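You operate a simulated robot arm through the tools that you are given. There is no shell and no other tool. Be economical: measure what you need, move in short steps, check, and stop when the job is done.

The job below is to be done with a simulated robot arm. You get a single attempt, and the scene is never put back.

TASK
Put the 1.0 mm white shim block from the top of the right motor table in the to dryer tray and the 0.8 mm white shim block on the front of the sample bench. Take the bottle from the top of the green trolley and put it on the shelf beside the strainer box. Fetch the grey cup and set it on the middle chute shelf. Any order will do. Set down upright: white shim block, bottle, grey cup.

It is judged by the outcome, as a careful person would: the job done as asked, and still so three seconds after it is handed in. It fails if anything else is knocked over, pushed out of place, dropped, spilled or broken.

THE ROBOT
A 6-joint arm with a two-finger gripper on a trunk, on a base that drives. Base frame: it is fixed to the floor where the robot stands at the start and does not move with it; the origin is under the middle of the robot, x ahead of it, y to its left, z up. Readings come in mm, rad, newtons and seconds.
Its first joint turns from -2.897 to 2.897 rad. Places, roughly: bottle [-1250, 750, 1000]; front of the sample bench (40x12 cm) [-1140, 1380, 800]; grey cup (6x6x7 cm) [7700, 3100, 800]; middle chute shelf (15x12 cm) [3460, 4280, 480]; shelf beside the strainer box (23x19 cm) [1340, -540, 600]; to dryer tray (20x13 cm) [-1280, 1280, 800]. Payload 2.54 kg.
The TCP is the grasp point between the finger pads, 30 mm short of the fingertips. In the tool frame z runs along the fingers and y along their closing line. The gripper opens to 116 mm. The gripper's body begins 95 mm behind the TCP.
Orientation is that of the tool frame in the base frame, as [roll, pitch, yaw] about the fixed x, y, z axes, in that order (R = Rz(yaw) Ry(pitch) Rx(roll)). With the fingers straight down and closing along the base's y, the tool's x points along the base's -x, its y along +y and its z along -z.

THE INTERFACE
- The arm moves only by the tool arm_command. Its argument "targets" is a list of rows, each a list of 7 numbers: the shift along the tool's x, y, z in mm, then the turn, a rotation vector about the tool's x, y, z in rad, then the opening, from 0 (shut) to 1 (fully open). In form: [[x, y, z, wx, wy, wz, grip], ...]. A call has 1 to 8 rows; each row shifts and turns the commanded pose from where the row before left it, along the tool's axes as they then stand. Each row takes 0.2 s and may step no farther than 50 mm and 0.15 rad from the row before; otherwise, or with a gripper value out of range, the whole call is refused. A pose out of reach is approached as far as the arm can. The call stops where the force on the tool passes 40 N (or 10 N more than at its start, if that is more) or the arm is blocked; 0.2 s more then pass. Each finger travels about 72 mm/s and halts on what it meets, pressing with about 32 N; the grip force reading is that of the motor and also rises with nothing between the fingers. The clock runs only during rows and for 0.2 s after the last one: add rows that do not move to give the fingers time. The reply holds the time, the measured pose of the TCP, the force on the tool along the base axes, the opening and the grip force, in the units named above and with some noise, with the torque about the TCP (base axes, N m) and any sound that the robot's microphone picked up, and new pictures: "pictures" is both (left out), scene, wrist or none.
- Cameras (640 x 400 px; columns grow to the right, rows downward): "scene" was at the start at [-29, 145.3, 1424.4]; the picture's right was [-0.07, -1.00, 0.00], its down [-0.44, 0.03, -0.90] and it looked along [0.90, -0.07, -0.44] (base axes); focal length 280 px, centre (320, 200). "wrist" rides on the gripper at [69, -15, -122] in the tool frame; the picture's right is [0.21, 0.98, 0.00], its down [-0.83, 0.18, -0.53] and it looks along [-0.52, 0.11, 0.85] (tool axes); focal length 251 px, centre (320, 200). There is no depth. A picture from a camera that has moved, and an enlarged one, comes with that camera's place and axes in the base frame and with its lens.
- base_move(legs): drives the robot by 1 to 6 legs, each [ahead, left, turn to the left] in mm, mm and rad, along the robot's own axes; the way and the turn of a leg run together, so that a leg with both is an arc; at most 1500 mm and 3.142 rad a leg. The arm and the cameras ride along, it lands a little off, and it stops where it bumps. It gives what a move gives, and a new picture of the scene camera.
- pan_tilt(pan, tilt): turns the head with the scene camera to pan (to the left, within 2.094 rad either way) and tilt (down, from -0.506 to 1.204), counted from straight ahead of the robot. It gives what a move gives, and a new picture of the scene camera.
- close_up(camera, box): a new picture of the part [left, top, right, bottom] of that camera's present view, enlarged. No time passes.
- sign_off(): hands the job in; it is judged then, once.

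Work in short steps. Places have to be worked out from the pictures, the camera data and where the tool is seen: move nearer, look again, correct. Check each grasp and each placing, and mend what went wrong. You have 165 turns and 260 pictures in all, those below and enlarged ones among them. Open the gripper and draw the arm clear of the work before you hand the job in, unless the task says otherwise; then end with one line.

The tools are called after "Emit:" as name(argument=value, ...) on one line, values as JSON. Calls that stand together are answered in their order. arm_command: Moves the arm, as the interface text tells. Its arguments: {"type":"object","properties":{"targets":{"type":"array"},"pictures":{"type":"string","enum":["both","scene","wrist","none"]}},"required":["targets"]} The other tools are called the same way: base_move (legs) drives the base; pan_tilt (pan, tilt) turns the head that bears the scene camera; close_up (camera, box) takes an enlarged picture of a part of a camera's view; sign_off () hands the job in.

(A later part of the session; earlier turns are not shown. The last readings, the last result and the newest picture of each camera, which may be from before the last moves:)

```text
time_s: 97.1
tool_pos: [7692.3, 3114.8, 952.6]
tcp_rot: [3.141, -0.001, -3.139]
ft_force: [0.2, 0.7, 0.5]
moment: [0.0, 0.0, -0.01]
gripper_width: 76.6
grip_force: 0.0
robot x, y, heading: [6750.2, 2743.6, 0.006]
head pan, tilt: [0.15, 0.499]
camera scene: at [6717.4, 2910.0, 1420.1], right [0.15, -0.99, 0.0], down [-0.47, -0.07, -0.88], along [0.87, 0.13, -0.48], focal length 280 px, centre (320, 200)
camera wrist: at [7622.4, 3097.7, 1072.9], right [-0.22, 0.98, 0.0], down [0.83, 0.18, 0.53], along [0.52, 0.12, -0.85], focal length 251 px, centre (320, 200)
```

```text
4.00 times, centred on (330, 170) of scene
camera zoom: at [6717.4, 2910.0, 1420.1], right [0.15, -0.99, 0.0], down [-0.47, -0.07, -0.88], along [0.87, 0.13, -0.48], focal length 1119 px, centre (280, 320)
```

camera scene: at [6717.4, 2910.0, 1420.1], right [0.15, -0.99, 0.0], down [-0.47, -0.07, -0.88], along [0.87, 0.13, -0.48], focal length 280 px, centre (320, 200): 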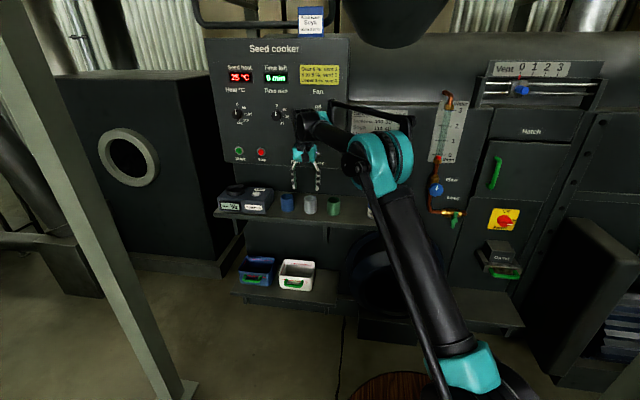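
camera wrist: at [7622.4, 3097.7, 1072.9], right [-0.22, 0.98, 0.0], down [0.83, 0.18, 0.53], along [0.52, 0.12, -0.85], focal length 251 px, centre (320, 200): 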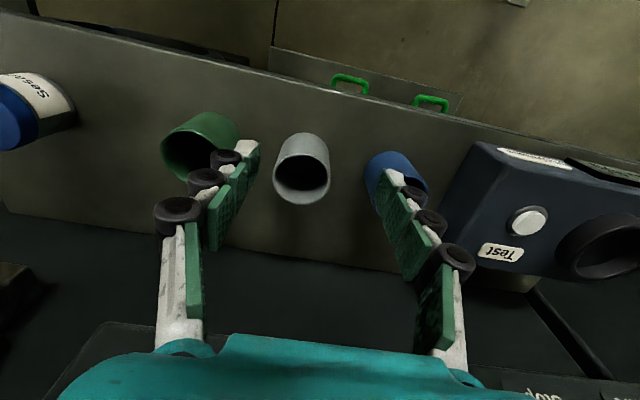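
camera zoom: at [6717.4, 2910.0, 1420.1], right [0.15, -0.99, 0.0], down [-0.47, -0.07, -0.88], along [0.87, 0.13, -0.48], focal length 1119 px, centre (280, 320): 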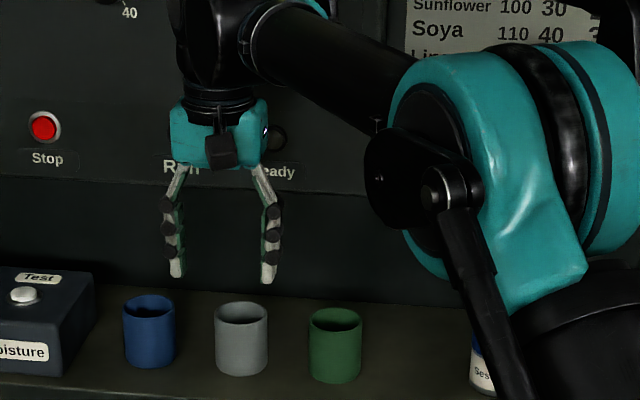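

Triangulated: cup axis near (7747, 3108), top z ≈ 848. I centre over it and go partway down.

Emit:
arm_command(targets=[[-28, -3, 0, 0, 0, 0, 0.7], [-27, -4, 0, 0, 0, 0, 0.7], [0, 0, 30, 0, 0, 0, 0.7], [0, 0, 25, 0, 0, 0, 0.7]], pictures="wrist")

Emit:
close_up(camera="scene", box=[250, 120, 410, 220])

```text
time_s: 98.1
tool_pos: [7746.6, 3107.0, 896.5]
tcp_rot: [-3.141, 0.003, -3.137]
ft_force: [-0.1, 0.6, 0.6]
moment: [0.02, -0.01, 0.03]
gripper_width: 81.3
grip_force: 0.0
robot x, y, heading: [6747.3, 2743.8, 0.003]
head pan, tilt: [0.15, 0.499]
camera wrist: at [7677.9, 3090.0, 1018.2], right [-0.22, 0.98, 0.0], down [0.83, 0.18, 0.53], along [0.52, 0.12, -0.85], focal length 251 px, centre (320, 200)
```

wrist: 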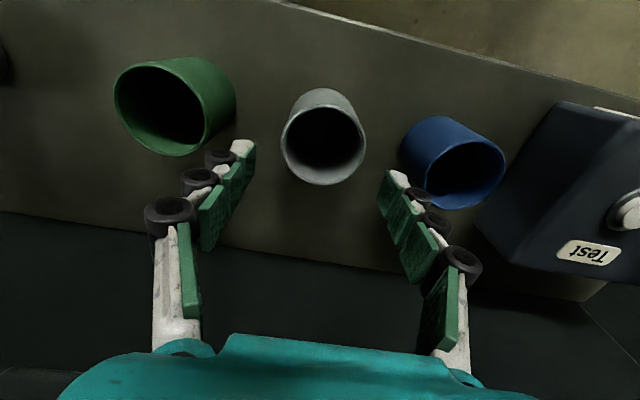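

```text
4.00 times, centred on (330, 170) of scene
camera zoom: at [6717.4, 2910.0, 1420.1], right [0.15, -0.99, 0.0], down [-0.47, -0.07, -0.88], along [0.87, 0.13, -0.48], focal length 1119 px, centre (280, 320)
```

zoom: 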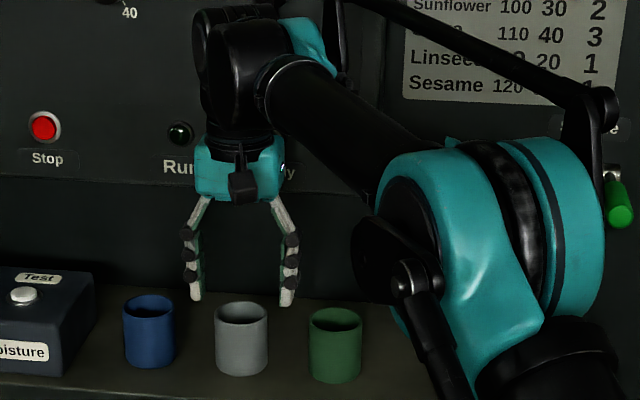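

Aligned. I narrow slightly and descend to z ≈ 818.

Emit:
arm_command(targets=[[7, 0, 10, 0, 0, 0, 0.64], [0, 0, 20, 0, 0, 0, 0.64], [0, 0, 25, 0, 0, 0, 0.64], [0, 0, 23, 0, 0, 0, 0.64]], pictures="wrist")

```text
time_s: 99.3
tool_pos: [7738.3, 3107.3, 826.5]
tcp_rot: [3.139, 0.008, -3.139]
ft_force: [10.5, 4.2, 59.0]
moment: [-0.09, 0.18, 0.2]
gripper_width: 72.0
grip_force: 31.8
robot x, y, heading: [6746.8, 2746.9, -0.002]
head pan, tilt: [0.15, 0.499]
stopped in row 4: the force on the tool passed its limit at 45 N (the readings are from after the stop); the commanded pose is now the measured one
camera wrist: at [7669.1, 3089.6, 946.9], right [-0.22, 0.98, 0.0], down [0.82, 0.18, 0.54], along [0.53, 0.12, -0.84], focal length 251 px, centre (320, 200)
```

wrist: 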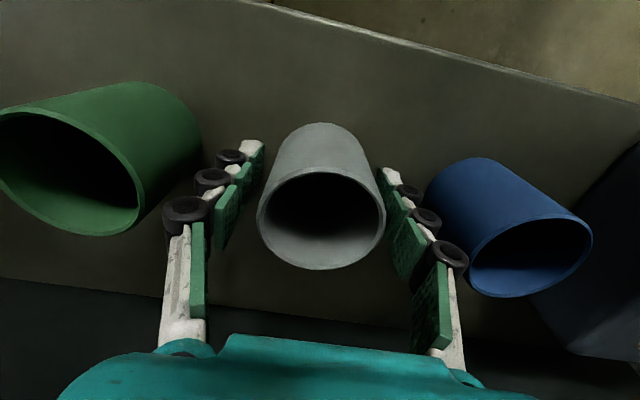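

A symmetric upward force: the fingertips touched the shelf. I rise a few millimetres and close on the cup.

Emit:
arm_command(targets=[[0, 0, -4, 0, 0, 0, 0.64], [0, 0, -4, 0, 0, 0, 0.64]], pictures="none")

Emit:
arm_command(targets=[[0, 0, 0, 0, 0, 0, 0.5], [0, 0, 0, 0, 0, 0, 0.45], [0, 0, 0, 0, 0, 0, 0.45]])

```text
time_s: 99.9
tool_pos: [7740.1, 3107.4, 828.4]
tcp_rot: [-3.141, 0.004, -3.139]
ft_force: [-0.4, -0.3, -0.4]
moment: [-0.01, -0.02, -0.01]
gripper_width: 74.1
grip_force: 0.2
robot x, y, heading: [6751.7, 2744.1, 0.007]
head pan, tilt: [0.15, 0.499]
```

```text
time_s: 100.7
tool_pos: [7739.4, 3107.1, 830.2]
tcp_rot: [-3.141, 0.004, -3.14]
ft_force: [-0.7, -0.3, 1.3]
moment: [-0.05, 0.01, 0.0]
gripper_width: 54.5
grip_force: 31.8
robot x, y, heading: [6751.3, 2744.6, 0.006]
head pan, tilt: [0.15, 0.499]
camera scene: at [6717.6, 2910.1, 1420.1], right [0.15, -0.99, 0.0], down [-0.47, -0.07, -0.88], along [0.87, 0.13, -0.48], focal length 280 px, centre (320, 200)
camera wrist: at [7670.4, 3090.1, 950.0], right [-0.22, 0.98, 0.0], down [0.82, 0.18, 0.54], along [0.52, 0.12, -0.84], focal length 251 px, centre (320, 200)
```

scene: 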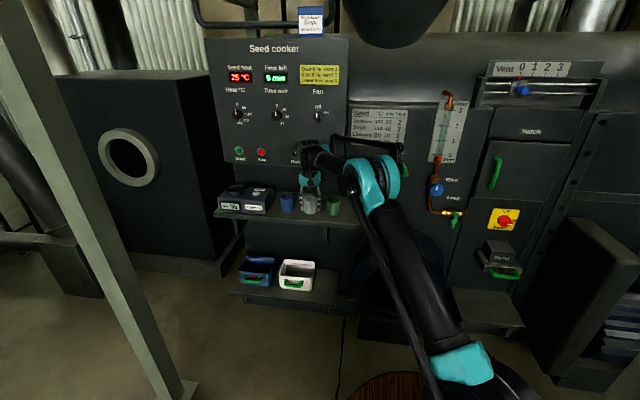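
wrist: 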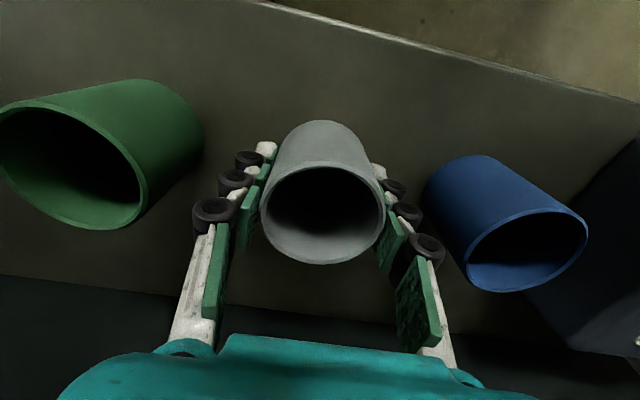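

The cup is gripped. I lift and draw back.

Emit:
arm_command(targets=[[0, 0, -20, 0, 0, 0, 0.42], [0, 0, -40, 0, 0, 0, 0.42], [0, 0, -40, 0, 0, 0, 0.42], [40, -10, -20, 0, 0, 0, 0.42], [40, -20, -20, 0, 0, 0, 0.42], [40, -20, 0, 0, 0, 0, 0.42], [40, -20, 0, 0, 0, 0, 0.42], [40, -20, 0, 0, 0, 0, 0.42]], pictures="scene")

Emit:
arm_command(targets=[[40, -25, 0, 0, 0, 0, 0.42], [40, -25, 0, 0, 0, 0, 0.42], [40, -25, 0, 0, 0, 0, 0.42], [40, -25, 0, 0, 0, 0, 0.42], [40, -25, 0, 0, 0, 0, 0.42], [40, -25, 0, 0, 0, 0, 0.42], [40, -25, 0, 0, 0, 0, 0.42], [40, -25, 0, 0, 0, 0, 0.42]], pictures="wrist")

```text
time_s: 102.5
tool_pos: [7540.3, 3016.1, 967.9]
tcp_rot: [3.142, 0.003, -3.141]
ft_force: [0.0, 0.9, -1.4]
moment: [0.0, 0.05, -0.02]
gripper_width: 54.3
grip_force: 32.0
robot x, y, heading: [6748.9, 2748.6, 0.001]
head pan, tilt: [0.15, 0.499]
camera scene: at [6718.0, 2910.2, 1420.1], right [0.15, -0.99, 0.0], down [-0.47, -0.07, -0.88], along [0.87, 0.13, -0.48], focal length 280 px, centre (320, 200)
```

scene: 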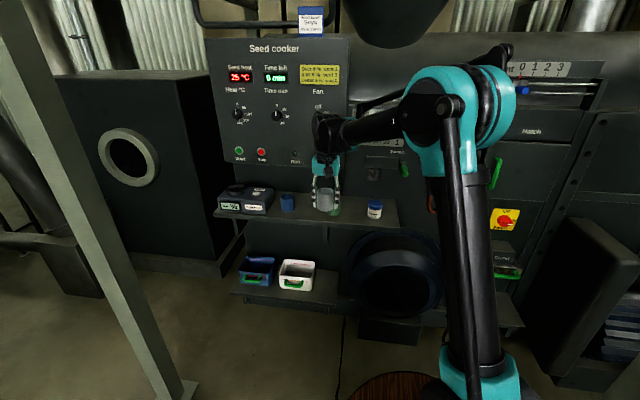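

```text
time_s: 104.3
tool_pos: [7220.3, 2816.3, 967.0]
tcp_rot: [-3.141, 0.003, -3.138]
ft_force: [1.4, 0.0, -0.8]
moment: [-0.04, 0.04, 0.01]
gripper_width: 54.4
grip_force: 31.9
robot x, y, heading: [6747.6, 2743.6, 0.004]
head pan, tilt: [0.15, 0.499]
camera wrist: at [7150.9, 2798.5, 1088.2], right [-0.22, 0.98, 0.0], down [0.82, 0.18, 0.54], along [0.52, 0.12, -0.84], focal length 251 px, centre (320, 200)
```

wrist: 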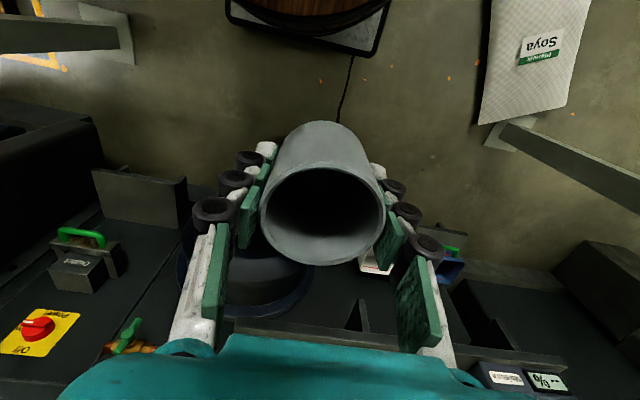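

Cup held. I back out and drive to in front of the middle chute shelf, then turn to face it.

Emit:
base_move(legs=[[-700, 0, 0], [-1300, 300, 0], [-1300, 250, 0], [0, 0, 1.571]])

Emit:
pan_tilt(pan=-0.1, tilt=0.8)

```text
time_s: 124.4
tool_pos: [3383.7, 3742.2, 967.1]
tcp_rot: [3.141, 0.004, -1.547]
ft_force: [0.0, -0.1, -0.1]
moment: [0.02, 0.0, 0.01]
gripper_width: 54.6
grip_force: 32.5
robot x, y, heading: [3461.9, 3272.4, 1.593]
head pan, tilt: [0.15, 0.499]
camera scene: at [3299.5, 3241.3, 1420.1], right [0.99, 0.17, 0.0], down [0.08, -0.47, -0.88], along [-0.15, 0.86, -0.48], focal length 280 px, centre (320, 200)
```

scene: 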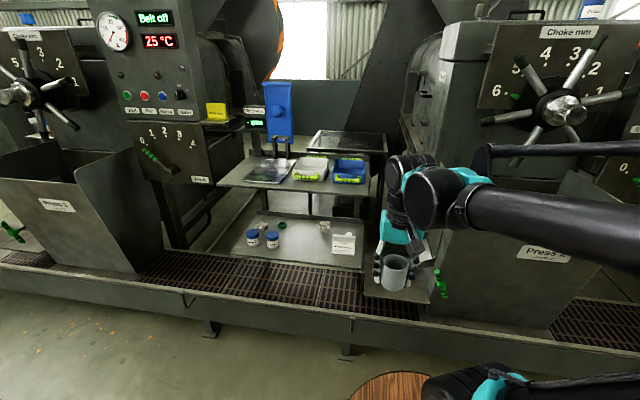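

```text
time_s: 125.2
tool_pos: [3382.8, 3743.4, 966.5]
tcp_rot: [3.141, 0.002, -1.549]
ft_force: [0.3, 0.0, -0.7]
moment: [0.0, -0.02, -0.01]
gripper_width: 54.2
grip_force: 32.5
robot x, y, heading: [3462.0, 3272.2, 1.595]
head pan, tilt: [-0.099, 0.799]
camera scene: at [3321.3, 3232.2, 1394.2], right [1.0, -0.08, 0.0], down [-0.05, -0.71, -0.7], along [0.05, 0.7, -0.72], focal length 280 px, centre (320, 200)
```

scene: 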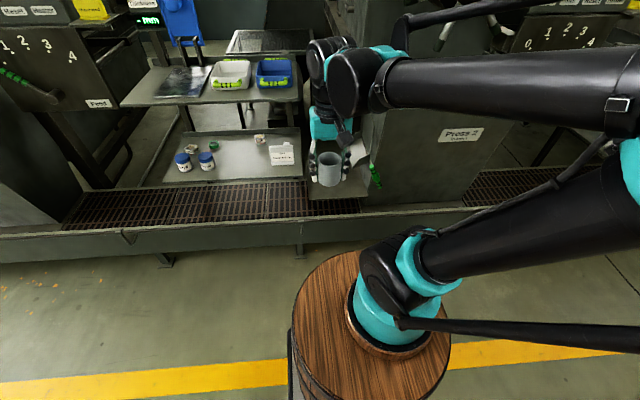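

I nudge the base 150 mm closer and look with the wrist camera.

Emit:
base_move(legs=[[150, 0, -0.022]])

Emit:
arm_command(targets=[[-40, 0, 0, 0, 0, 0, 0.42], [-40, 0, 0, 0, 0, 0, 0.42], [-40, 0, 0, 0, 0, 0, 0.42]])

Emit:
close_up(camera="scene", box=[270, 100, 430, 220])

```text
time_s: 126.6
tool_pos: [3392.1, 3897.2, 966.7]
tcp_rot: [-3.141, 0.001, -1.57]
ft_force: [-0.4, -0.7, -0.1]
moment: [-0.01, -0.02, 0.02]
gripper_width: 54.2
grip_force: 31.7
robot x, y, heading: [3461.9, 3424.4, 1.569]
head pan, tilt: [-0.099, 0.799]
camera scene: at [3318.7, 3387.0, 1394.1], right [1.0, -0.1, 0.0], down [-0.07, -0.71, -0.7], along [0.07, 0.69, -0.72], focal length 280 px, centre (320, 200)
```

scene: 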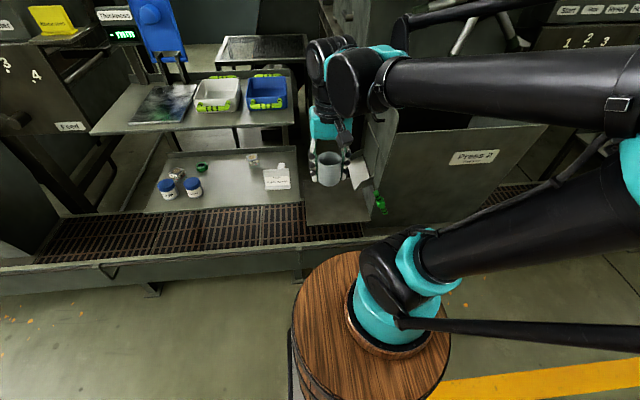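

```text
time_s: 127.4
tool_pos: [3390.2, 4015.2, 967.7]
tcp_rot: [3.141, 0.003, -1.57]
ft_force: [-0.6, 0.0, -1.0]
moment: [-0.01, 0.02, -0.01]
gripper_width: 54.3
grip_force: 32.1
robot x, y, heading: [3463.0, 3424.4, 1.569]
head pan, tilt: [-0.099, 0.799]
camera scene: at [3318.7, 3386.6, 1394.1], right [1.0, -0.1, 0.0], down [-0.07, -0.71, -0.7], along [0.07, 0.69, -0.72], focal length 280 px, centre (320, 200)
camera wrist: at [3406.1, 3945.1, 1088.1], right [-0.98, -0.21, 0.0], down [-0.18, 0.82, 0.54], along [-0.11, 0.52, -0.84], focal length 251 px, centre (320, 200)
```

scene: 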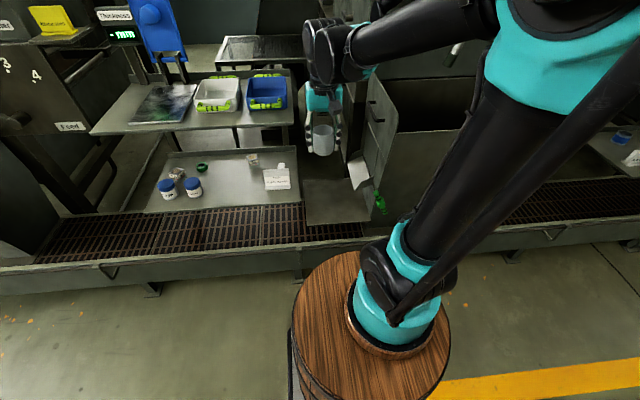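
wrist: 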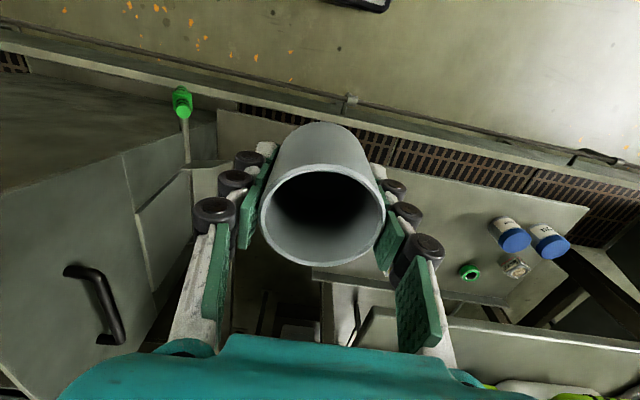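

```text
3.33 times, centred on (350, 160) of scene
camera zoom: at [3318.7, 3386.6, 1394.1], right [1.0, -0.1, 0.0], down [-0.07, -0.71, -0.7], along [0.07, 0.69, -0.72], focal length 933 px, centre (220, 333)
```

zoom: 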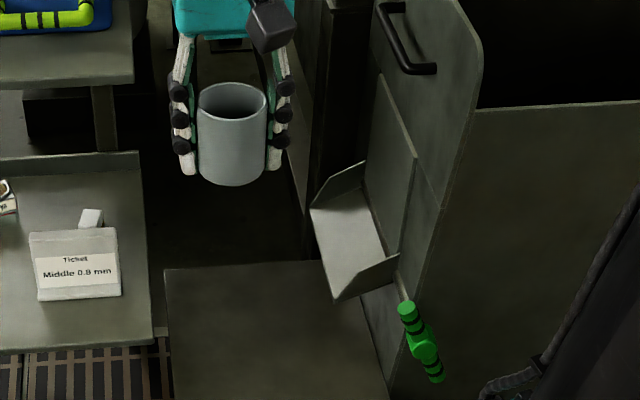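

The plate is triangulated: z ≈ 465–480, x 3345–3580, y 4135–4423. I move above (3448, 4270).

Emit:
arm_command(targets=[[-30, -29, 0, 0, 0, 0, 0.42], [-35, -29, 0, 0, 0, 0, 0.42], [-45, 0, 0, 0, 0, 0, 0.42], [-45, 0, 0, 0, 0, 0, 0.42], [-45, 0, 0, 0, 0, 0, 0.42], [-45, 0, 0, 0, 0, 0, 0.42], [-10, 0, 40, 0, 0, 0, 0.42]])

Emit:
close_up(camera="scene", box=[270, 100, 430, 220])

```text
time_s: 129.0
tool_pos: [3449.9, 4271.8, 927.5]
tcp_rot: [-3.141, 0.002, -1.57]
ft_force: [0.3, -0.3, -0.4]
moment: [0.05, -0.03, 0.02]
gripper_width: 54.4
grip_force: 32.4
robot x, y, heading: [3463.1, 3425.2, 1.566]
head pan, tilt: [-0.099, 0.799]
camera scene: at [3318.7, 3386.7, 1394.1], right [1.0, -0.1, 0.0], down [-0.07, -0.71, -0.7], along [0.07, 0.69, -0.72], focal length 280 px, centre (320, 200)
camera wrist: at [3465.6, 4199.9, 1048.9], right [-0.98, -0.21, 0.0], down [-0.18, 0.82, 0.54], along [-0.12, 0.52, -0.84], focal length 251 px, centre (320, 200)
```

scene: 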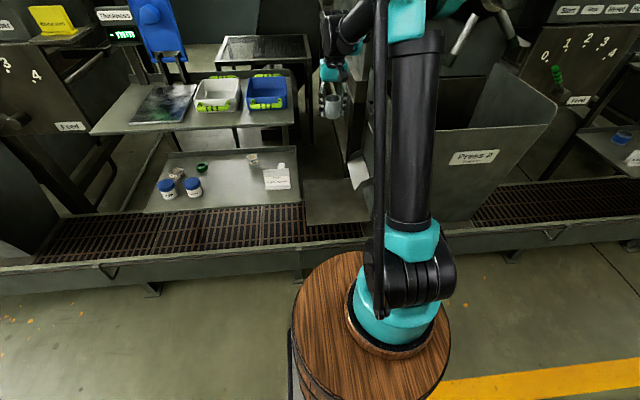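
wrist: 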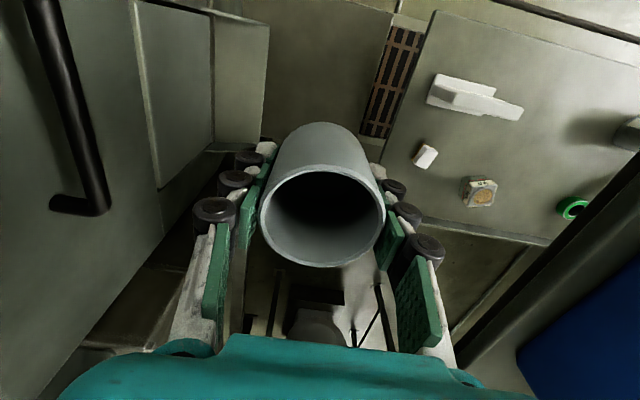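

```text
3.33 times, centred on (350, 160) of scene
camera zoom: at [3318.7, 3386.7, 1394.1], right [1.0, -0.1, 0.0], down [-0.07, -0.71, -0.7], along [0.07, 0.69, -0.72], focal length 933 px, centre (220, 333)
```

zoom: 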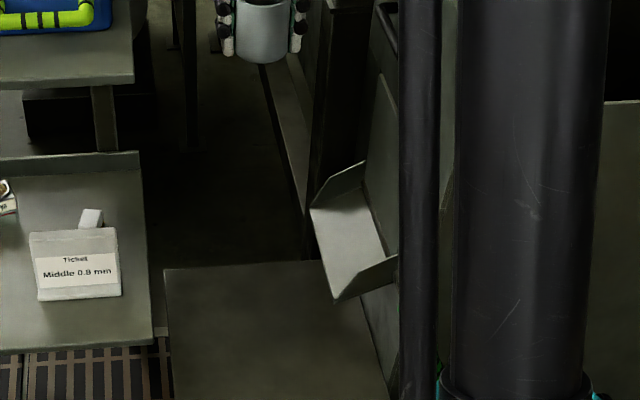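

The line below is clear; I shift 15 mm away from the bracket and descend most of the way.

Emit:
arm_command(targets=[[0, 15, 30, 0, 0, 0, 0.42], [0, 0, 45, 0, 0, 0, 0.42], [0, 0, 45, 0, 0, 0, 0.42], [0, 0, 45, 0, 0, 0, 0.42], [0, 0, 45, 0, 0, 0, 0.42]])

Emit:
close_up(camera="scene", box=[270, 100, 430, 220])

```text
time_s: 130.2
tool_pos: [3435.5, 4270.7, 718.7]
tcp_rot: [3.141, 0.003, -1.57]
ft_force: [0.5, 0.1, -0.5]
moment: [0.05, 0.01, 0.02]
gripper_width: 54.5
grip_force: 31.9
robot x, y, heading: [3458.6, 3424.8, 1.572]
head pan, tilt: [-0.099, 0.799]
camera scene: at [3318.7, 3386.9, 1394.1], right [1.0, -0.1, 0.0], down [-0.07, -0.71, -0.7], along [0.07, 0.69, -0.72], focal length 280 px, centre (320, 200)
camera wrist: at [3449.8, 4200.2, 839.9], right [-0.98, -0.21, 0.0], down [-0.18, 0.82, 0.54], along [-0.12, 0.52, -0.84], focal length 251 px, centre (320, 200)
```

scene: 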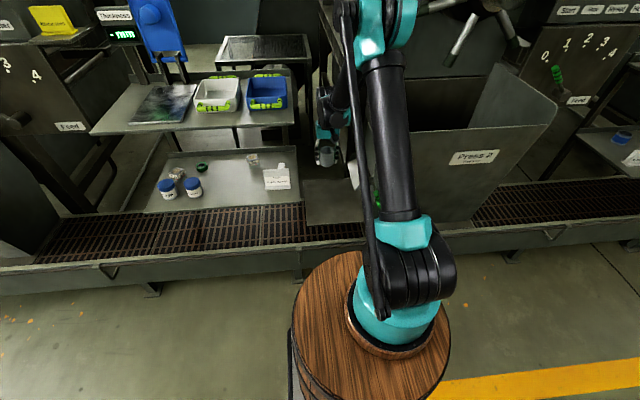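
wrist: 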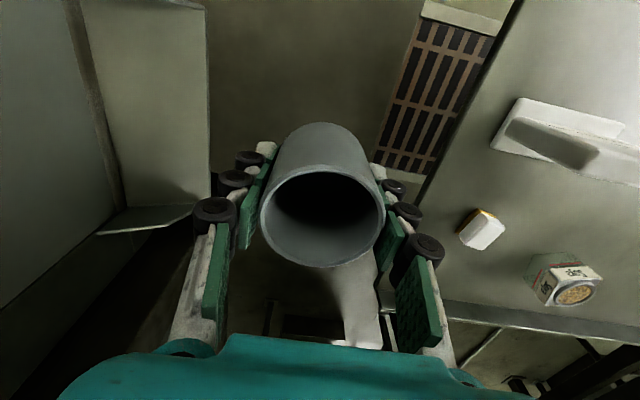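

```text
3.33 times, centred on (350, 160) of scene
camera zoom: at [3318.7, 3386.9, 1394.1], right [1.0, -0.1, 0.0], down [-0.07, -0.71, -0.7], along [0.07, 0.69, -0.72], focal length 933 px, centre (220, 333)
```

zoom: 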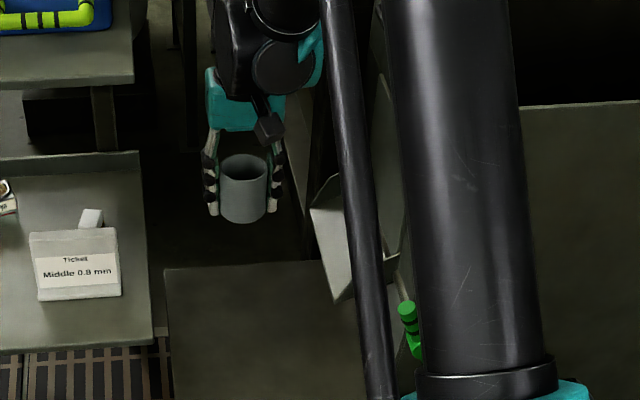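

Clearance is good. I continue down.

Emit:
arm_command(targets=[[0, 0, 45, 0, 0, 0, 0.42], [0, 0, 45, 0, 0, 0, 0.42], [0, 0, 45, 0, 0, 0, 0.42], [0, 0, 35, 0, 0, 0, 0.42]])

Emit:
close_up(camera="scene", box=[270, 100, 430, 220])

```text
time_s: 131.2
tool_pos: [3434.2, 4273.0, 546.8]
tcp_rot: [3.141, 0.004, -1.57]
ft_force: [0.8, 0.2, -0.8]
moment: [-0.01, -0.01, 0.02]
gripper_width: 54.4
grip_force: 31.9
robot x, y, heading: [3466.4, 3425.0, 1.574]
head pan, tilt: [-0.099, 0.799]
camera scene: at [3318.7, 3387.0, 1394.1], right [1.0, -0.1, 0.0], down [-0.07, -0.71, -0.7], along [0.07, 0.69, -0.72], focal length 280 px, centre (320, 200)
camera wrist: at [3449.1, 4201.0, 668.8], right [-0.98, -0.21, 0.0], down [-0.18, 0.82, 0.54], along [-0.12, 0.52, -0.84], focal length 251 px, centre (320, 200)
```

scene: 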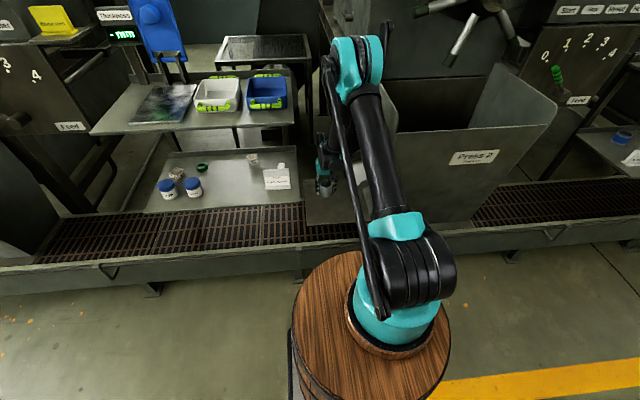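
wrist: 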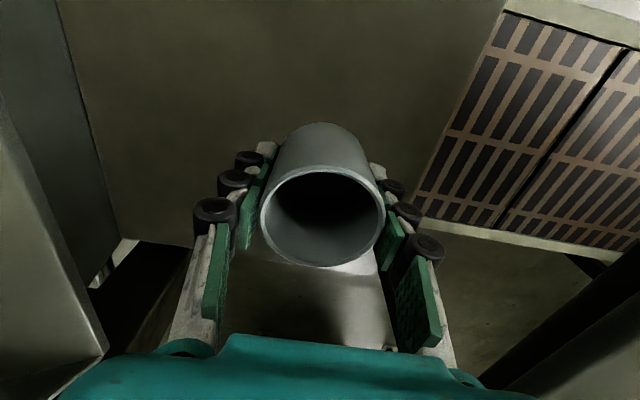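

```text
3.33 times, centred on (350, 160) of scene
camera zoom: at [3318.7, 3387.0, 1394.1], right [1.0, -0.1, 0.0], down [-0.07, -0.71, -0.7], along [0.07, 0.69, -0.72], focal length 933 px, centre (220, 333)
```

zoom: 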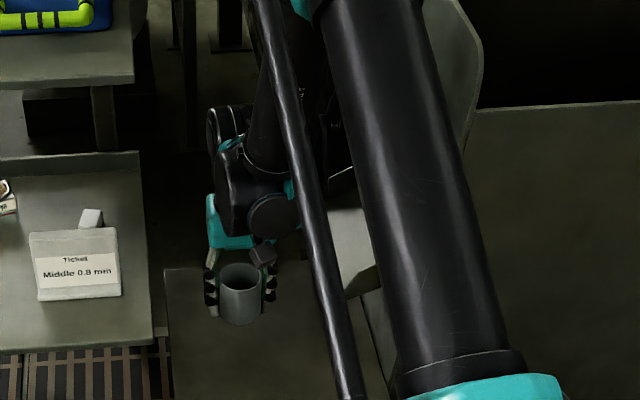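

Almost there; I lower in small steps until contact.

Emit:
arm_command(targets=[[0, -6, 10, 0, 0, 0, 0.42], [0, 0, 8, 0, 0, 0, 0.42], [0, 0, 6, 0, 0, 0, 0.42], [0, 0, 5, 0, 0, 0, 0.42]], pictures="none")

```text
time_s: 132.2
tool_pos: [3439.4, 4272.1, 518.3]
tcp_rot: [3.142, 0.004, -1.571]
ft_force: [-0.6, -0.9, -0.9]
moment: [0.01, -0.02, -0.01]
gripper_width: 54.1
grip_force: 32.1
robot x, y, heading: [3461.2, 3425.4, 1.571]
head pan, tilt: [-0.099, 0.799]
```

No contact yet; I go on.

Emit:
arm_command(targets=[[0, 0, 4, 0, 0, 0, 0.42], [0, 0, 4, 0, 0, 0, 0.42], [0, 0, 4, 0, 0, 0, 0.42]], pictures="none")

Emit:
close_up(camera="scene", box=[300, 150, 380, 210])

```text
time_s: 133.0
tool_pos: [3441.1, 4272.7, 506.4]
tcp_rot: [3.141, 0.004, -1.569]
ft_force: [-0.4, 0.2, -0.7]
moment: [0.01, 0.01, -0.01]
gripper_width: 54.4
grip_force: 31.8
robot x, y, heading: [3462.1, 3424.0, 1.568]
head pan, tilt: [-0.099, 0.799]
```

```text
6.67 times, centred on (340, 180) of scene
camera zoom: at [3318.7, 3387.0, 1394.1], right [1.0, -0.1, 0.0], down [-0.07, -0.71, -0.7], along [0.07, 0.69, -0.72], focal length 1866 px, centre (187, 333)
```

zoom: 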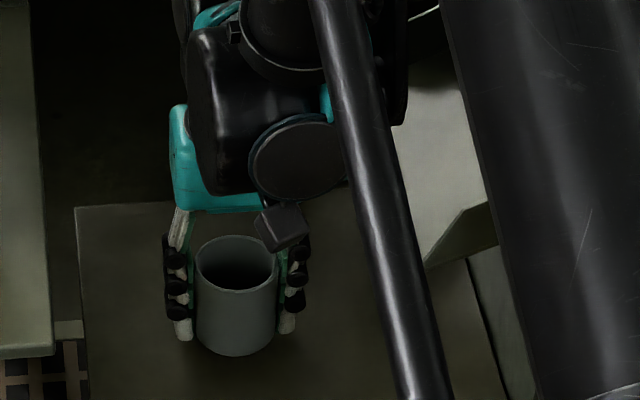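

Emit:
arm_command(targets=[[0, 0, 4, 0, 0, 0, 0.42], [0, 0, 4, 0, 0, 0, 0.42], [0, 0, 4, 0, 0, 0, 0.42], [0, 0, 3, 0, 0, 0, 0.42]], pictures="none")

```text
time_s: 133.8
tool_pos: [3440.3, 4273.3, 498.4]
tcp_rot: [-3.141, 0.004, -1.571]
ft_force: [-1.1, -5.0, 23.7]
moment: [-0.24, -0.08, -0.03]
gripper_width: 54.4
grip_force: 32.0
robot x, y, heading: [3460.3, 3423.3, 1.57]
head pan, tilt: [-0.099, 0.799]
stopped in row 4: the force on the tool passed its limit at 52 N (the readings are from after the stop); the commanded pose is now the measured one
```

Contact at z ≈ 498. I ease up 2 mm and open.

Emit:
arm_command(targets=[[0, 0, -2, 0, 0, 0, 0.42], [0, 0, 0, 0, 0, 0, 0.55], [0, 0, 0, 0, 0, 0, 0.68], [0, 0, 0, 0, 0, 0, 0.68]], pictures="none")

Emit:
arm_command(targets=[[0, 0, -20, 0, 0, 0, 0.68], [0, 0, -40, 0, 0, 0, 0.68], [0, 0, -45, 0, 0, 0, 0.68], [0, 0, -45, 0, 0, 0, 0.68], [0, 0, -45, 0, 0, 0, 0.68], [0, 0, -45, 0, 0, 0, 0.68]], pictures="wrist")

Emit:
close_up(camera="scene", box=[270, 100, 430, 220])

```text
time_s: 134.8
tool_pos: [3440.8, 4273.3, 499.3]
tcp_rot: [3.14, 0.002, -1.571]
ft_force: [0.1, 0.4, -0.7]
moment: [0.0, 0.02, 0.0]
gripper_width: 78.8
grip_force: 0.0
robot x, y, heading: [3459.6, 3423.3, 1.571]
head pan, tilt: [-0.099, 0.799]
```

```text
time_s: 136.2
tool_pos: [3441.1, 4272.2, 738.9]
tcp_rot: [3.141, 0.004, -1.57]
ft_force: [0.1, 0.2, -0.6]
moment: [-0.04, -0.01, -0.05]
gripper_width: 79.0
grip_force: 0.1
robot x, y, heading: [3461.0, 3420.1, 1.573]
head pan, tilt: [-0.099, 0.799]
camera wrist: at [3455.6, 4201.7, 861.0], right [-0.98, -0.21, 0.0], down [-0.18, 0.82, 0.54], along [-0.12, 0.52, -0.84], focal length 251 px, centre (320, 200)
```

wrist: 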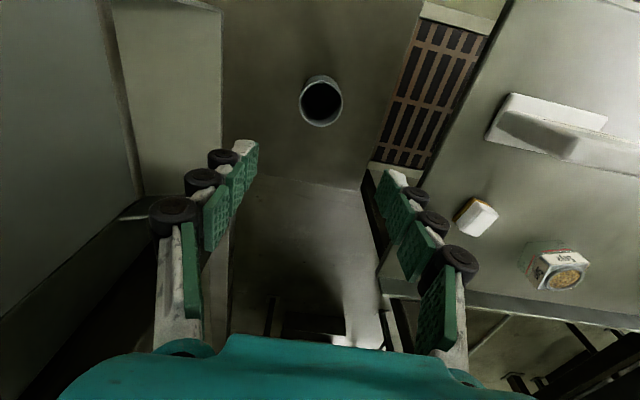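

```text
3.33 times, centred on (350, 160) of scene
camera zoom: at [3318.7, 3387.2, 1394.1], right [1.0, -0.1, 0.0], down [-0.07, -0.71, -0.7], along [0.07, 0.69, -0.72], focal length 933 px, centre (220, 333)
```

zoom: 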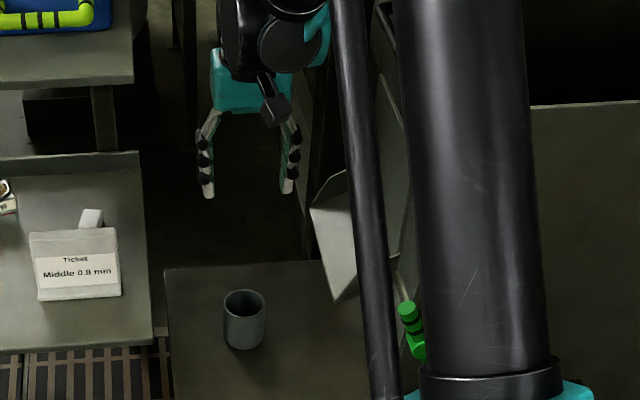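

The cup stands upright on the shelf. I raise and draw back the arm for travel.

Emit:
arm_command(targets=[[0, 0, -50, 0, 0, 0, 1], [0, 0, -50, 0, 0, 0, 1], [0, 0, -50, 0, 0, 0, 1], [0, 0, -50, 0, 0, 0, 1], [0, 0, -50, 0, 0, 0, 1], [0, 0, -40, 0, 0, 0, 1], [45, 0, -10, 0, 0, 0, 1], [45, 0, 0, 0, 0, 0, 1]], pictures="none")

Emit:
arm_command(targets=[[48, 0, 0, 0, 0, 0, 1], [48, 0, 0, 0, 0, 0, 1], [48, 0, 0, 0, 0, 0, 1], [48, 0, 0, 0, 0, 0, 1], [48, 0, 0, 0, 0, 0, 1], [48, 0, 0, 0, 0, 0, 1], [48, 0, 0, 0, 0, 0, 1], [48, 0, 0, 0, 0, 0, 1]], pictures="none")

Emit:
base_move(legs=[[0, 0, -1.571], [-1500, 0, 0], [-1300, 0, 0]])

```text
time_s: 138.0
tool_pos: [3440.5, 4178.8, 1038.6]
tcp_rot: [3.141, 0.003, -1.572]
ft_force: [-0.6, 1.2, -0.5]
moment: [-0.09, 0.0, 0.03]
gripper_width: 115.8
grip_force: 0.0
robot x, y, heading: [3460.6, 3421.4, 1.568]
head pan, tilt: [-0.099, 0.799]
```

```text
time_s: 139.8
tool_pos: [3439.2, 3795.2, 1039.4]
tcp_rot: [-3.141, 0.003, -1.572]
ft_force: [-0.3, 0.5, 0.2]
moment: [-0.05, -0.03, 0.02]
gripper_width: 115.9
grip_force: 0.0
robot x, y, heading: [3461.1, 3425.7, 1.57]
head pan, tilt: [-0.099, 0.799]
```

```text
time_s: 157.2
tool_pos: [1013.8, 3454.2, 1037.9]
tcp_rot: [-3.141, 0.002, 3.14]
ft_force: [-0.5, -0.9, 0.4]
moment: [0.03, -0.02, -0.01]
gripper_width: 116.1
grip_force: 0.1
robot x, y, heading: [642.0, 3432.3, 0.003]
head pan, tilt: [-0.099, 0.799]
camera scene: at [602.2, 3577.1, 1394.1], right [-0.1, -0.99, 0.0], down [-0.71, 0.07, -0.7], along [0.69, -0.07, -0.72], focal length 280 px, centre (320, 200)
```

scene: 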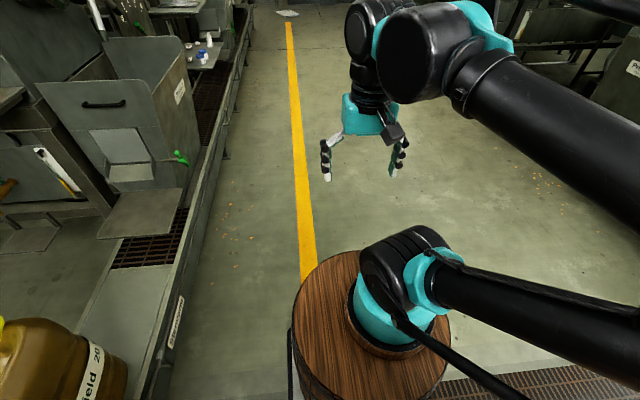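

I glance at the table by the left line's motor to check for further shim blocks.

Emit:
pan_tilt(pan=1.9, tilt=0.35)

Emit:
close_up(camera="scene", box=[200, 100, 520, 300])

Emit:
pan_tilt(pan=-1.2, tilt=0.35)

```text
time_s: 159.2
tool_pos: [1013.2, 3453.6, 1039.1]
tcp_rot: [3.141, 0.003, 3.14]
ft_force: [0.0, 0.0, -0.3]
moment: [-0.01, 0.04, -0.02]
gripper_width: 116.2
grip_force: 0.1
robot x, y, heading: [644.7, 3433.1, -0.0]
head pan, tilt: [1.901, 0.351]
camera scene: at [491.9, 3673.3, 1433.8], right [0.95, 0.32, 0.0], down [0.11, -0.33, -0.94], along [-0.3, 0.89, -0.34], focal length 280 px, centre (320, 200)
```

scene: 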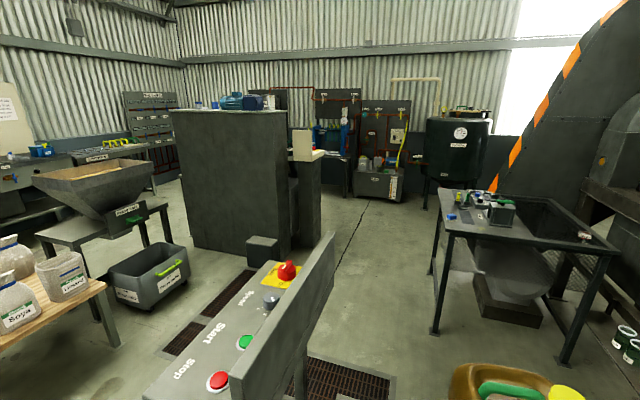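

```text
2.00 times, centred on (360, 200) of scene
camera zoom: at [491.9, 3673.3, 1433.8], right [0.95, 0.32, 0.0], down [0.11, -0.33, -0.94], along [-0.3, 0.89, -0.34], focal length 560 px, centre (240, 200)
```

zoom: 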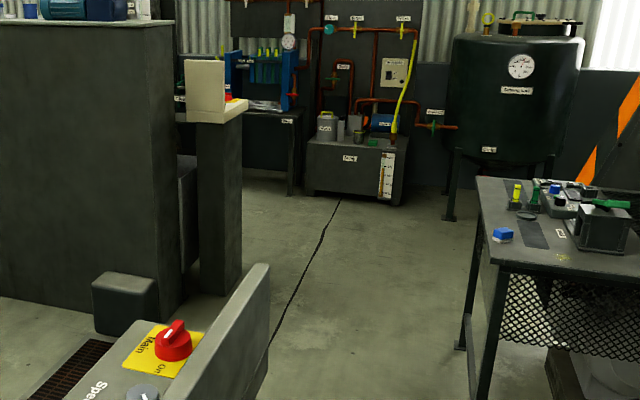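

```text
time_s: 161.8
tool_pos: [1013.1, 3454.4, 1039.0]
tcp_rot: [-3.141, 0.004, 3.139]
ft_force: [-1.3, 1.3, -0.4]
moment: [0.04, 0.01, 0.0]
gripper_width: 116.1
grip_force: 0.0
robot x, y, heading: [644.0, 3437.5, 0.002]
head pan, tilt: [-1.201, 0.351]
camera scene: at [555.5, 3498.4, 1433.8], right [-0.93, -0.36, 0.0], down [-0.12, 0.32, -0.94], along [0.34, -0.88, -0.34], focal length 280 px, centre (320, 200)
```

scene: 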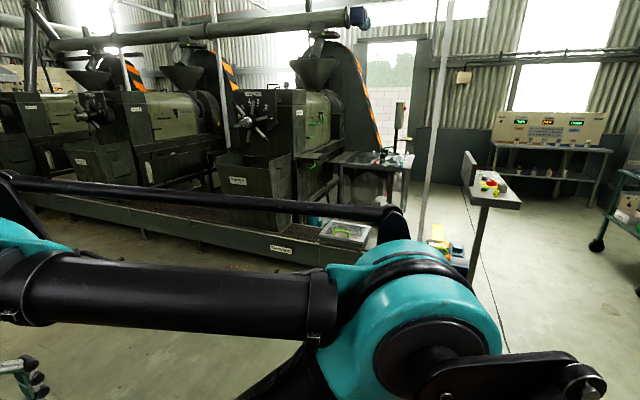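

The left motor table has the same build, so the bench at the start is the right motor table. I return there.

Emit:
base_move(legs=[[-1080, 0, 0], [0, 0, -1.571], [1500, 0, 0], [1500, 0, 0], [430, 0, 0], [0, 0, 1.571]])

Emit:
pan_tilt(pan=-0.1, tilt=0.55)

```text
time_s: 191.4
tool_pos: [-78.1, 7.8, 1039.3]
tcp_rot: [-3.141, 0.005, -3.131]
ft_force: [0.3, -0.4, 0.1]
moment: [0.0, 0.01, 0.01]
gripper_width: 115.9
grip_force: 0.0
robot x, y, heading: [-448.5, -14.3, 0.011]
head pan, tilt: [-1.201, 0.351]
camera scene: at [-537.2, 47.9, 1433.8], right [-0.93, -0.37, 0.0], down [-0.13, 0.32, -0.94], along [0.35, -0.87, -0.34], focal length 280 px, centre (320, 200)
```

scene: 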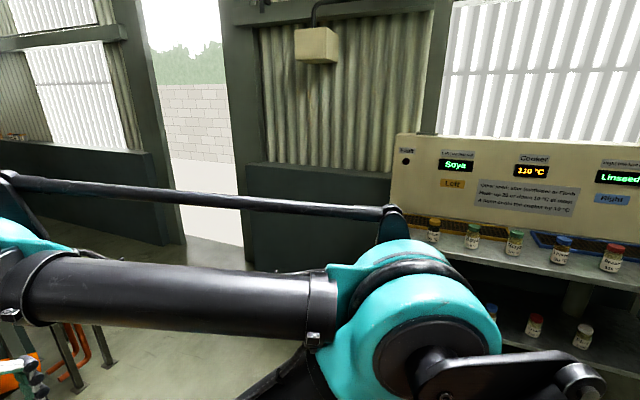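

```text
time_s: 192.7
tool_pos: [-78.6, 9.2, 1039.0]
tcp_rot: [-3.14, 0.002, -3.132]
ft_force: [-0.9, -0.4, 0.3]
moment: [0.02, -0.01, 0.01]
gripper_width: 115.9
grip_force: 0.0
robot x, y, heading: [-447.5, -19.7, 0.013]
head pan, tilt: [-0.099, 0.55]
camera scene: at [-482.4, 126.3, 1415.5], right [-0.09, -1.0, 0.0], down [-0.52, 0.05, -0.85], along [0.85, -0.08, -0.52], focal length 280 px, centre (320, 200)
```

scene: 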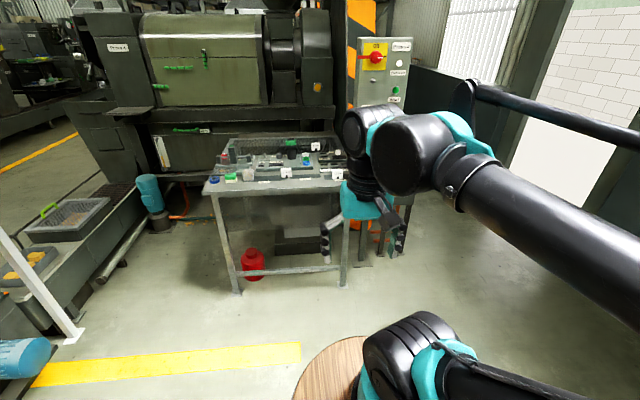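

I drive up to the bench and go for the 1.0 mm block, estimated at (790, -78).

Emit:
base_move(legs=[[380, 15, -0.012]])

Emit:
arm_command(targets=[[-45, -10, 0, 0, 0, 0, 1], [-45, -10, 0, 0, 0, 0, 1], [-45, -10, 0, 0, 0, 0, 1], [-45, -10, 0, 0, 0, 0, 1], [-45, -10, 10, 0, 0, 0, 1], [-45, -10, 20, 0, 0, 0, 1], [-45, -10, 20, 0, 0, 0, 1], [-30, -10, 20, 0, 0, 0, 1]])

```text
time_s: 195.1
tool_pos: [298.1, 20.9, 1038.5]
tcp_rot: [-3.141, 0.004, 3.14]
ft_force: [0.4, 0.1, -0.5]
moment: [0.0, -0.03, 0.01]
gripper_width: 116.0
grip_force: 0.1
robot x, y, heading: [-75.5, -1.2, -0.002]
head pan, tilt: [-0.099, 0.55]
camera scene: at [-104.5, 143.7, 1415.5], right [-0.1, -0.99, 0.0], down [-0.52, 0.05, -0.85], along [0.85, -0.09, -0.52], focal length 280 px, centre (320, 200)
```

scene: 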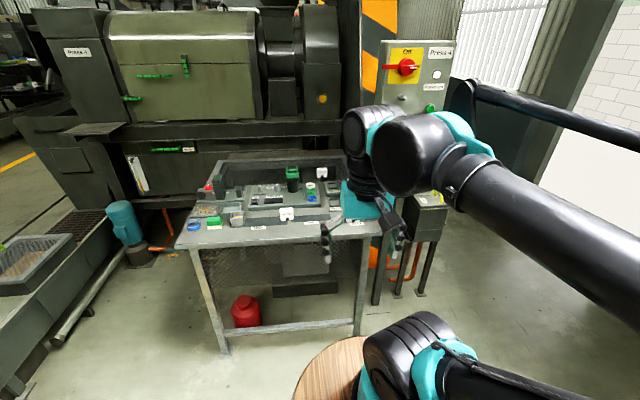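

```text
refused: row 6 steps farther than a row can; nothing moved
```

Emit:
arm_command(targets=[[-45, -11, 0, 0, 0, 0, 1], [-45, -11, 0, 0, 0, 0, 1], [-45, -11, 0, 0, 0, 0, 1], [-45, -11, 0, 0, 0, 0, 1], [-45, -11, 10, 0, 0, 0, 1], [-40, -11, 20, 0, 0, 0, 1], [-40, -11, 20, 0, 0, 0, 1], [-40, -11, 20, 0, 0, 0, 1]])

```text
time_s: 196.9
tool_pos: [642.0, -66.7, 969.7]
tcp_rot: [-3.141, 0.003, 3.139]
ft_force: [-0.3, 0.2, 0.4]
moment: [0.02, -0.09, 0.03]
gripper_width: 115.9
grip_force: 0.2
robot x, y, heading: [-71.6, 3.5, 0.001]
head pan, tilt: [-0.099, 0.55]
camera scene: at [-105.0, 143.8, 1415.5], right [-0.1, -0.99, 0.0], down [-0.52, 0.05, -0.85], along [0.85, -0.09, -0.52], focal length 280 px, centre (320, 200)
camera wrist: at [573.0, -83.4, 1091.2], right [-0.21, 0.98, 0.0], down [0.82, 0.18, 0.54], along [0.53, 0.11, -0.84], focal length 251 px, centre (320, 200)
```

scene: 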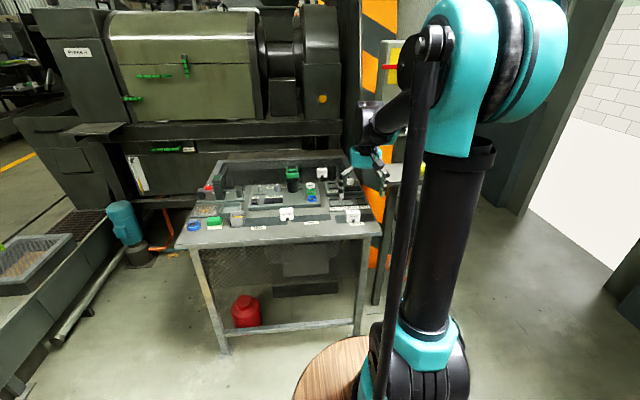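
wrist: 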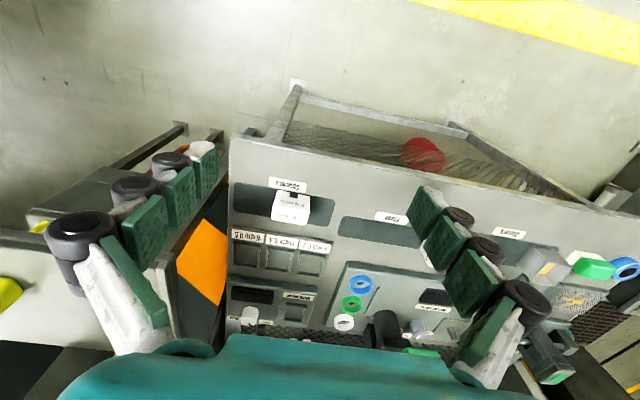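

Block at about (791, -84). I move over it and lower to z ≈ 880.

Emit:
arm_command(targets=[[-37, -4, 20, 0, 0, 0, 0.9], [-37, -4, 20, 0, 0, 0, 0.9], [-37, -4, 25, 0, 0, 0, 0.9], [-36, -5, 25, 0, 0, 0, 0.9]])

Emit:
close_up(camera="scene", box=[280, 150, 440, 250])

```text
time_s: 197.9
tool_pos: [789.3, -83.2, 881.7]
tcp_rot: [3.141, 0.002, 3.14]
ft_force: [-0.5, -0.6, 0.1]
moment: [0.0, -0.05, 0.03]
gripper_width: 104.7
grip_force: 0.0
robot x, y, heading: [-75.5, 0.1, 0.005]
head pan, tilt: [-0.099, 0.55]
camera scene: at [-104.9, 143.8, 1415.5], right [-0.1, -0.99, 0.0], down [-0.52, 0.05, -0.85], along [0.85, -0.09, -0.52], focal length 280 px, centre (320, 200)
camera wrist: at [721.1, -99.6, 1002.4], right [-0.21, 0.98, 0.0], down [0.82, 0.18, 0.54], along [0.53, 0.11, -0.84], focal length 251 px, centre (320, 200)
```

scene: 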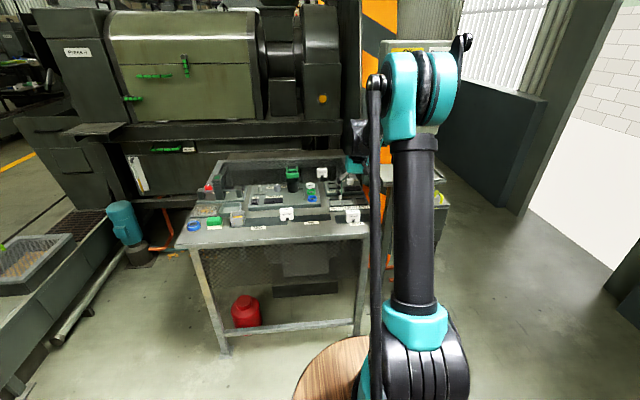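
wrist: 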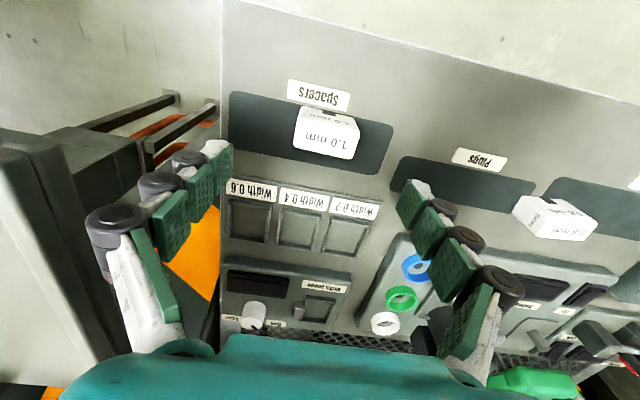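

```text
4.00 times, centred on (360, 200) of scene
camera zoom: at [-104.9, 143.8, 1415.5], right [-0.1, -0.99, 0.0], down [-0.52, 0.05, -0.85], along [0.85, -0.09, -0.52], focal length 1119 px, centre (160, 200)
```

zoom: 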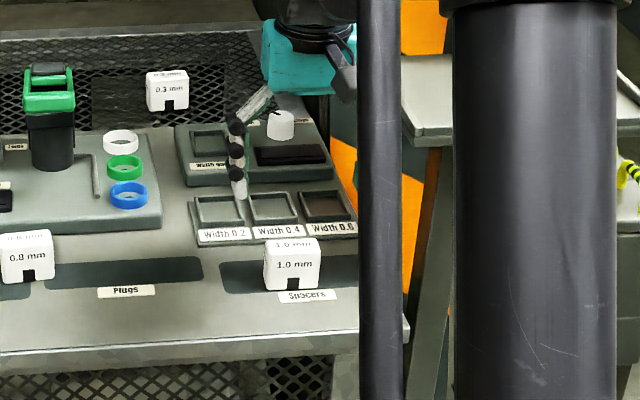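

I lower further with small lateral correction and look again.

Emit:
arm_command(targets=[[0, 3, 20, 0, 0, 0, 0.8], [0, 0, 20, 0, 0, 0, 0.8]], pictures="wrist")

Emit:
close_up(camera="scene", box=[300, 160, 400, 235])

```text
time_s: 198.5
tool_pos: [790.0, -79.4, 841.0]
tcp_rot: [-3.141, 0.005, 3.14]
ft_force: [-0.6, -0.1, -0.3]
moment: [0.02, 0.01, 0.02]
gripper_width: 92.8
grip_force: 0.1
robot x, y, heading: [-69.9, 3.9, -0.001]
head pan, tilt: [-0.099, 0.55]
camera wrist: at [720.9, -96.2, 962.2], right [-0.21, 0.98, 0.0], down [0.82, 0.18, 0.54], along [0.53, 0.11, -0.84], focal length 251 px, centre (320, 200)
```

wrist: 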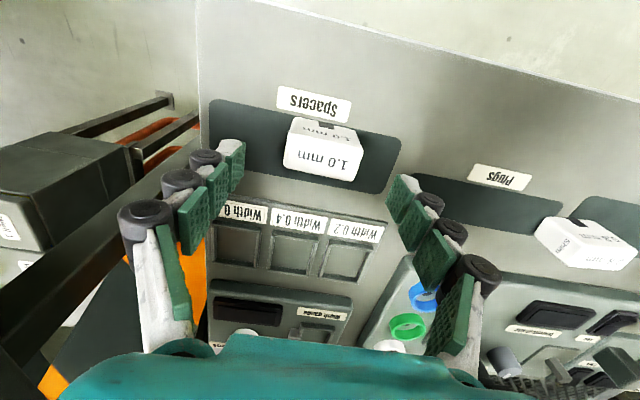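

```text
5.33 times, centred on (350, 198) of scene
camera zoom: at [-104.5, 143.7, 1415.5], right [-0.1, -0.99, 0.0], down [-0.52, 0.05, -0.85], along [0.85, -0.09, -0.52], focal length 1492 px, centre (160, 213)
```

zoom: 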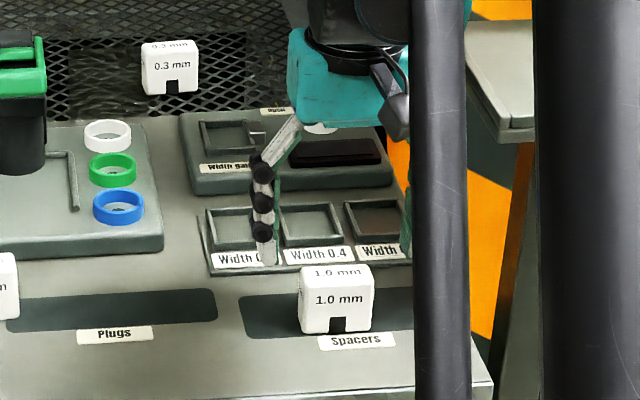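

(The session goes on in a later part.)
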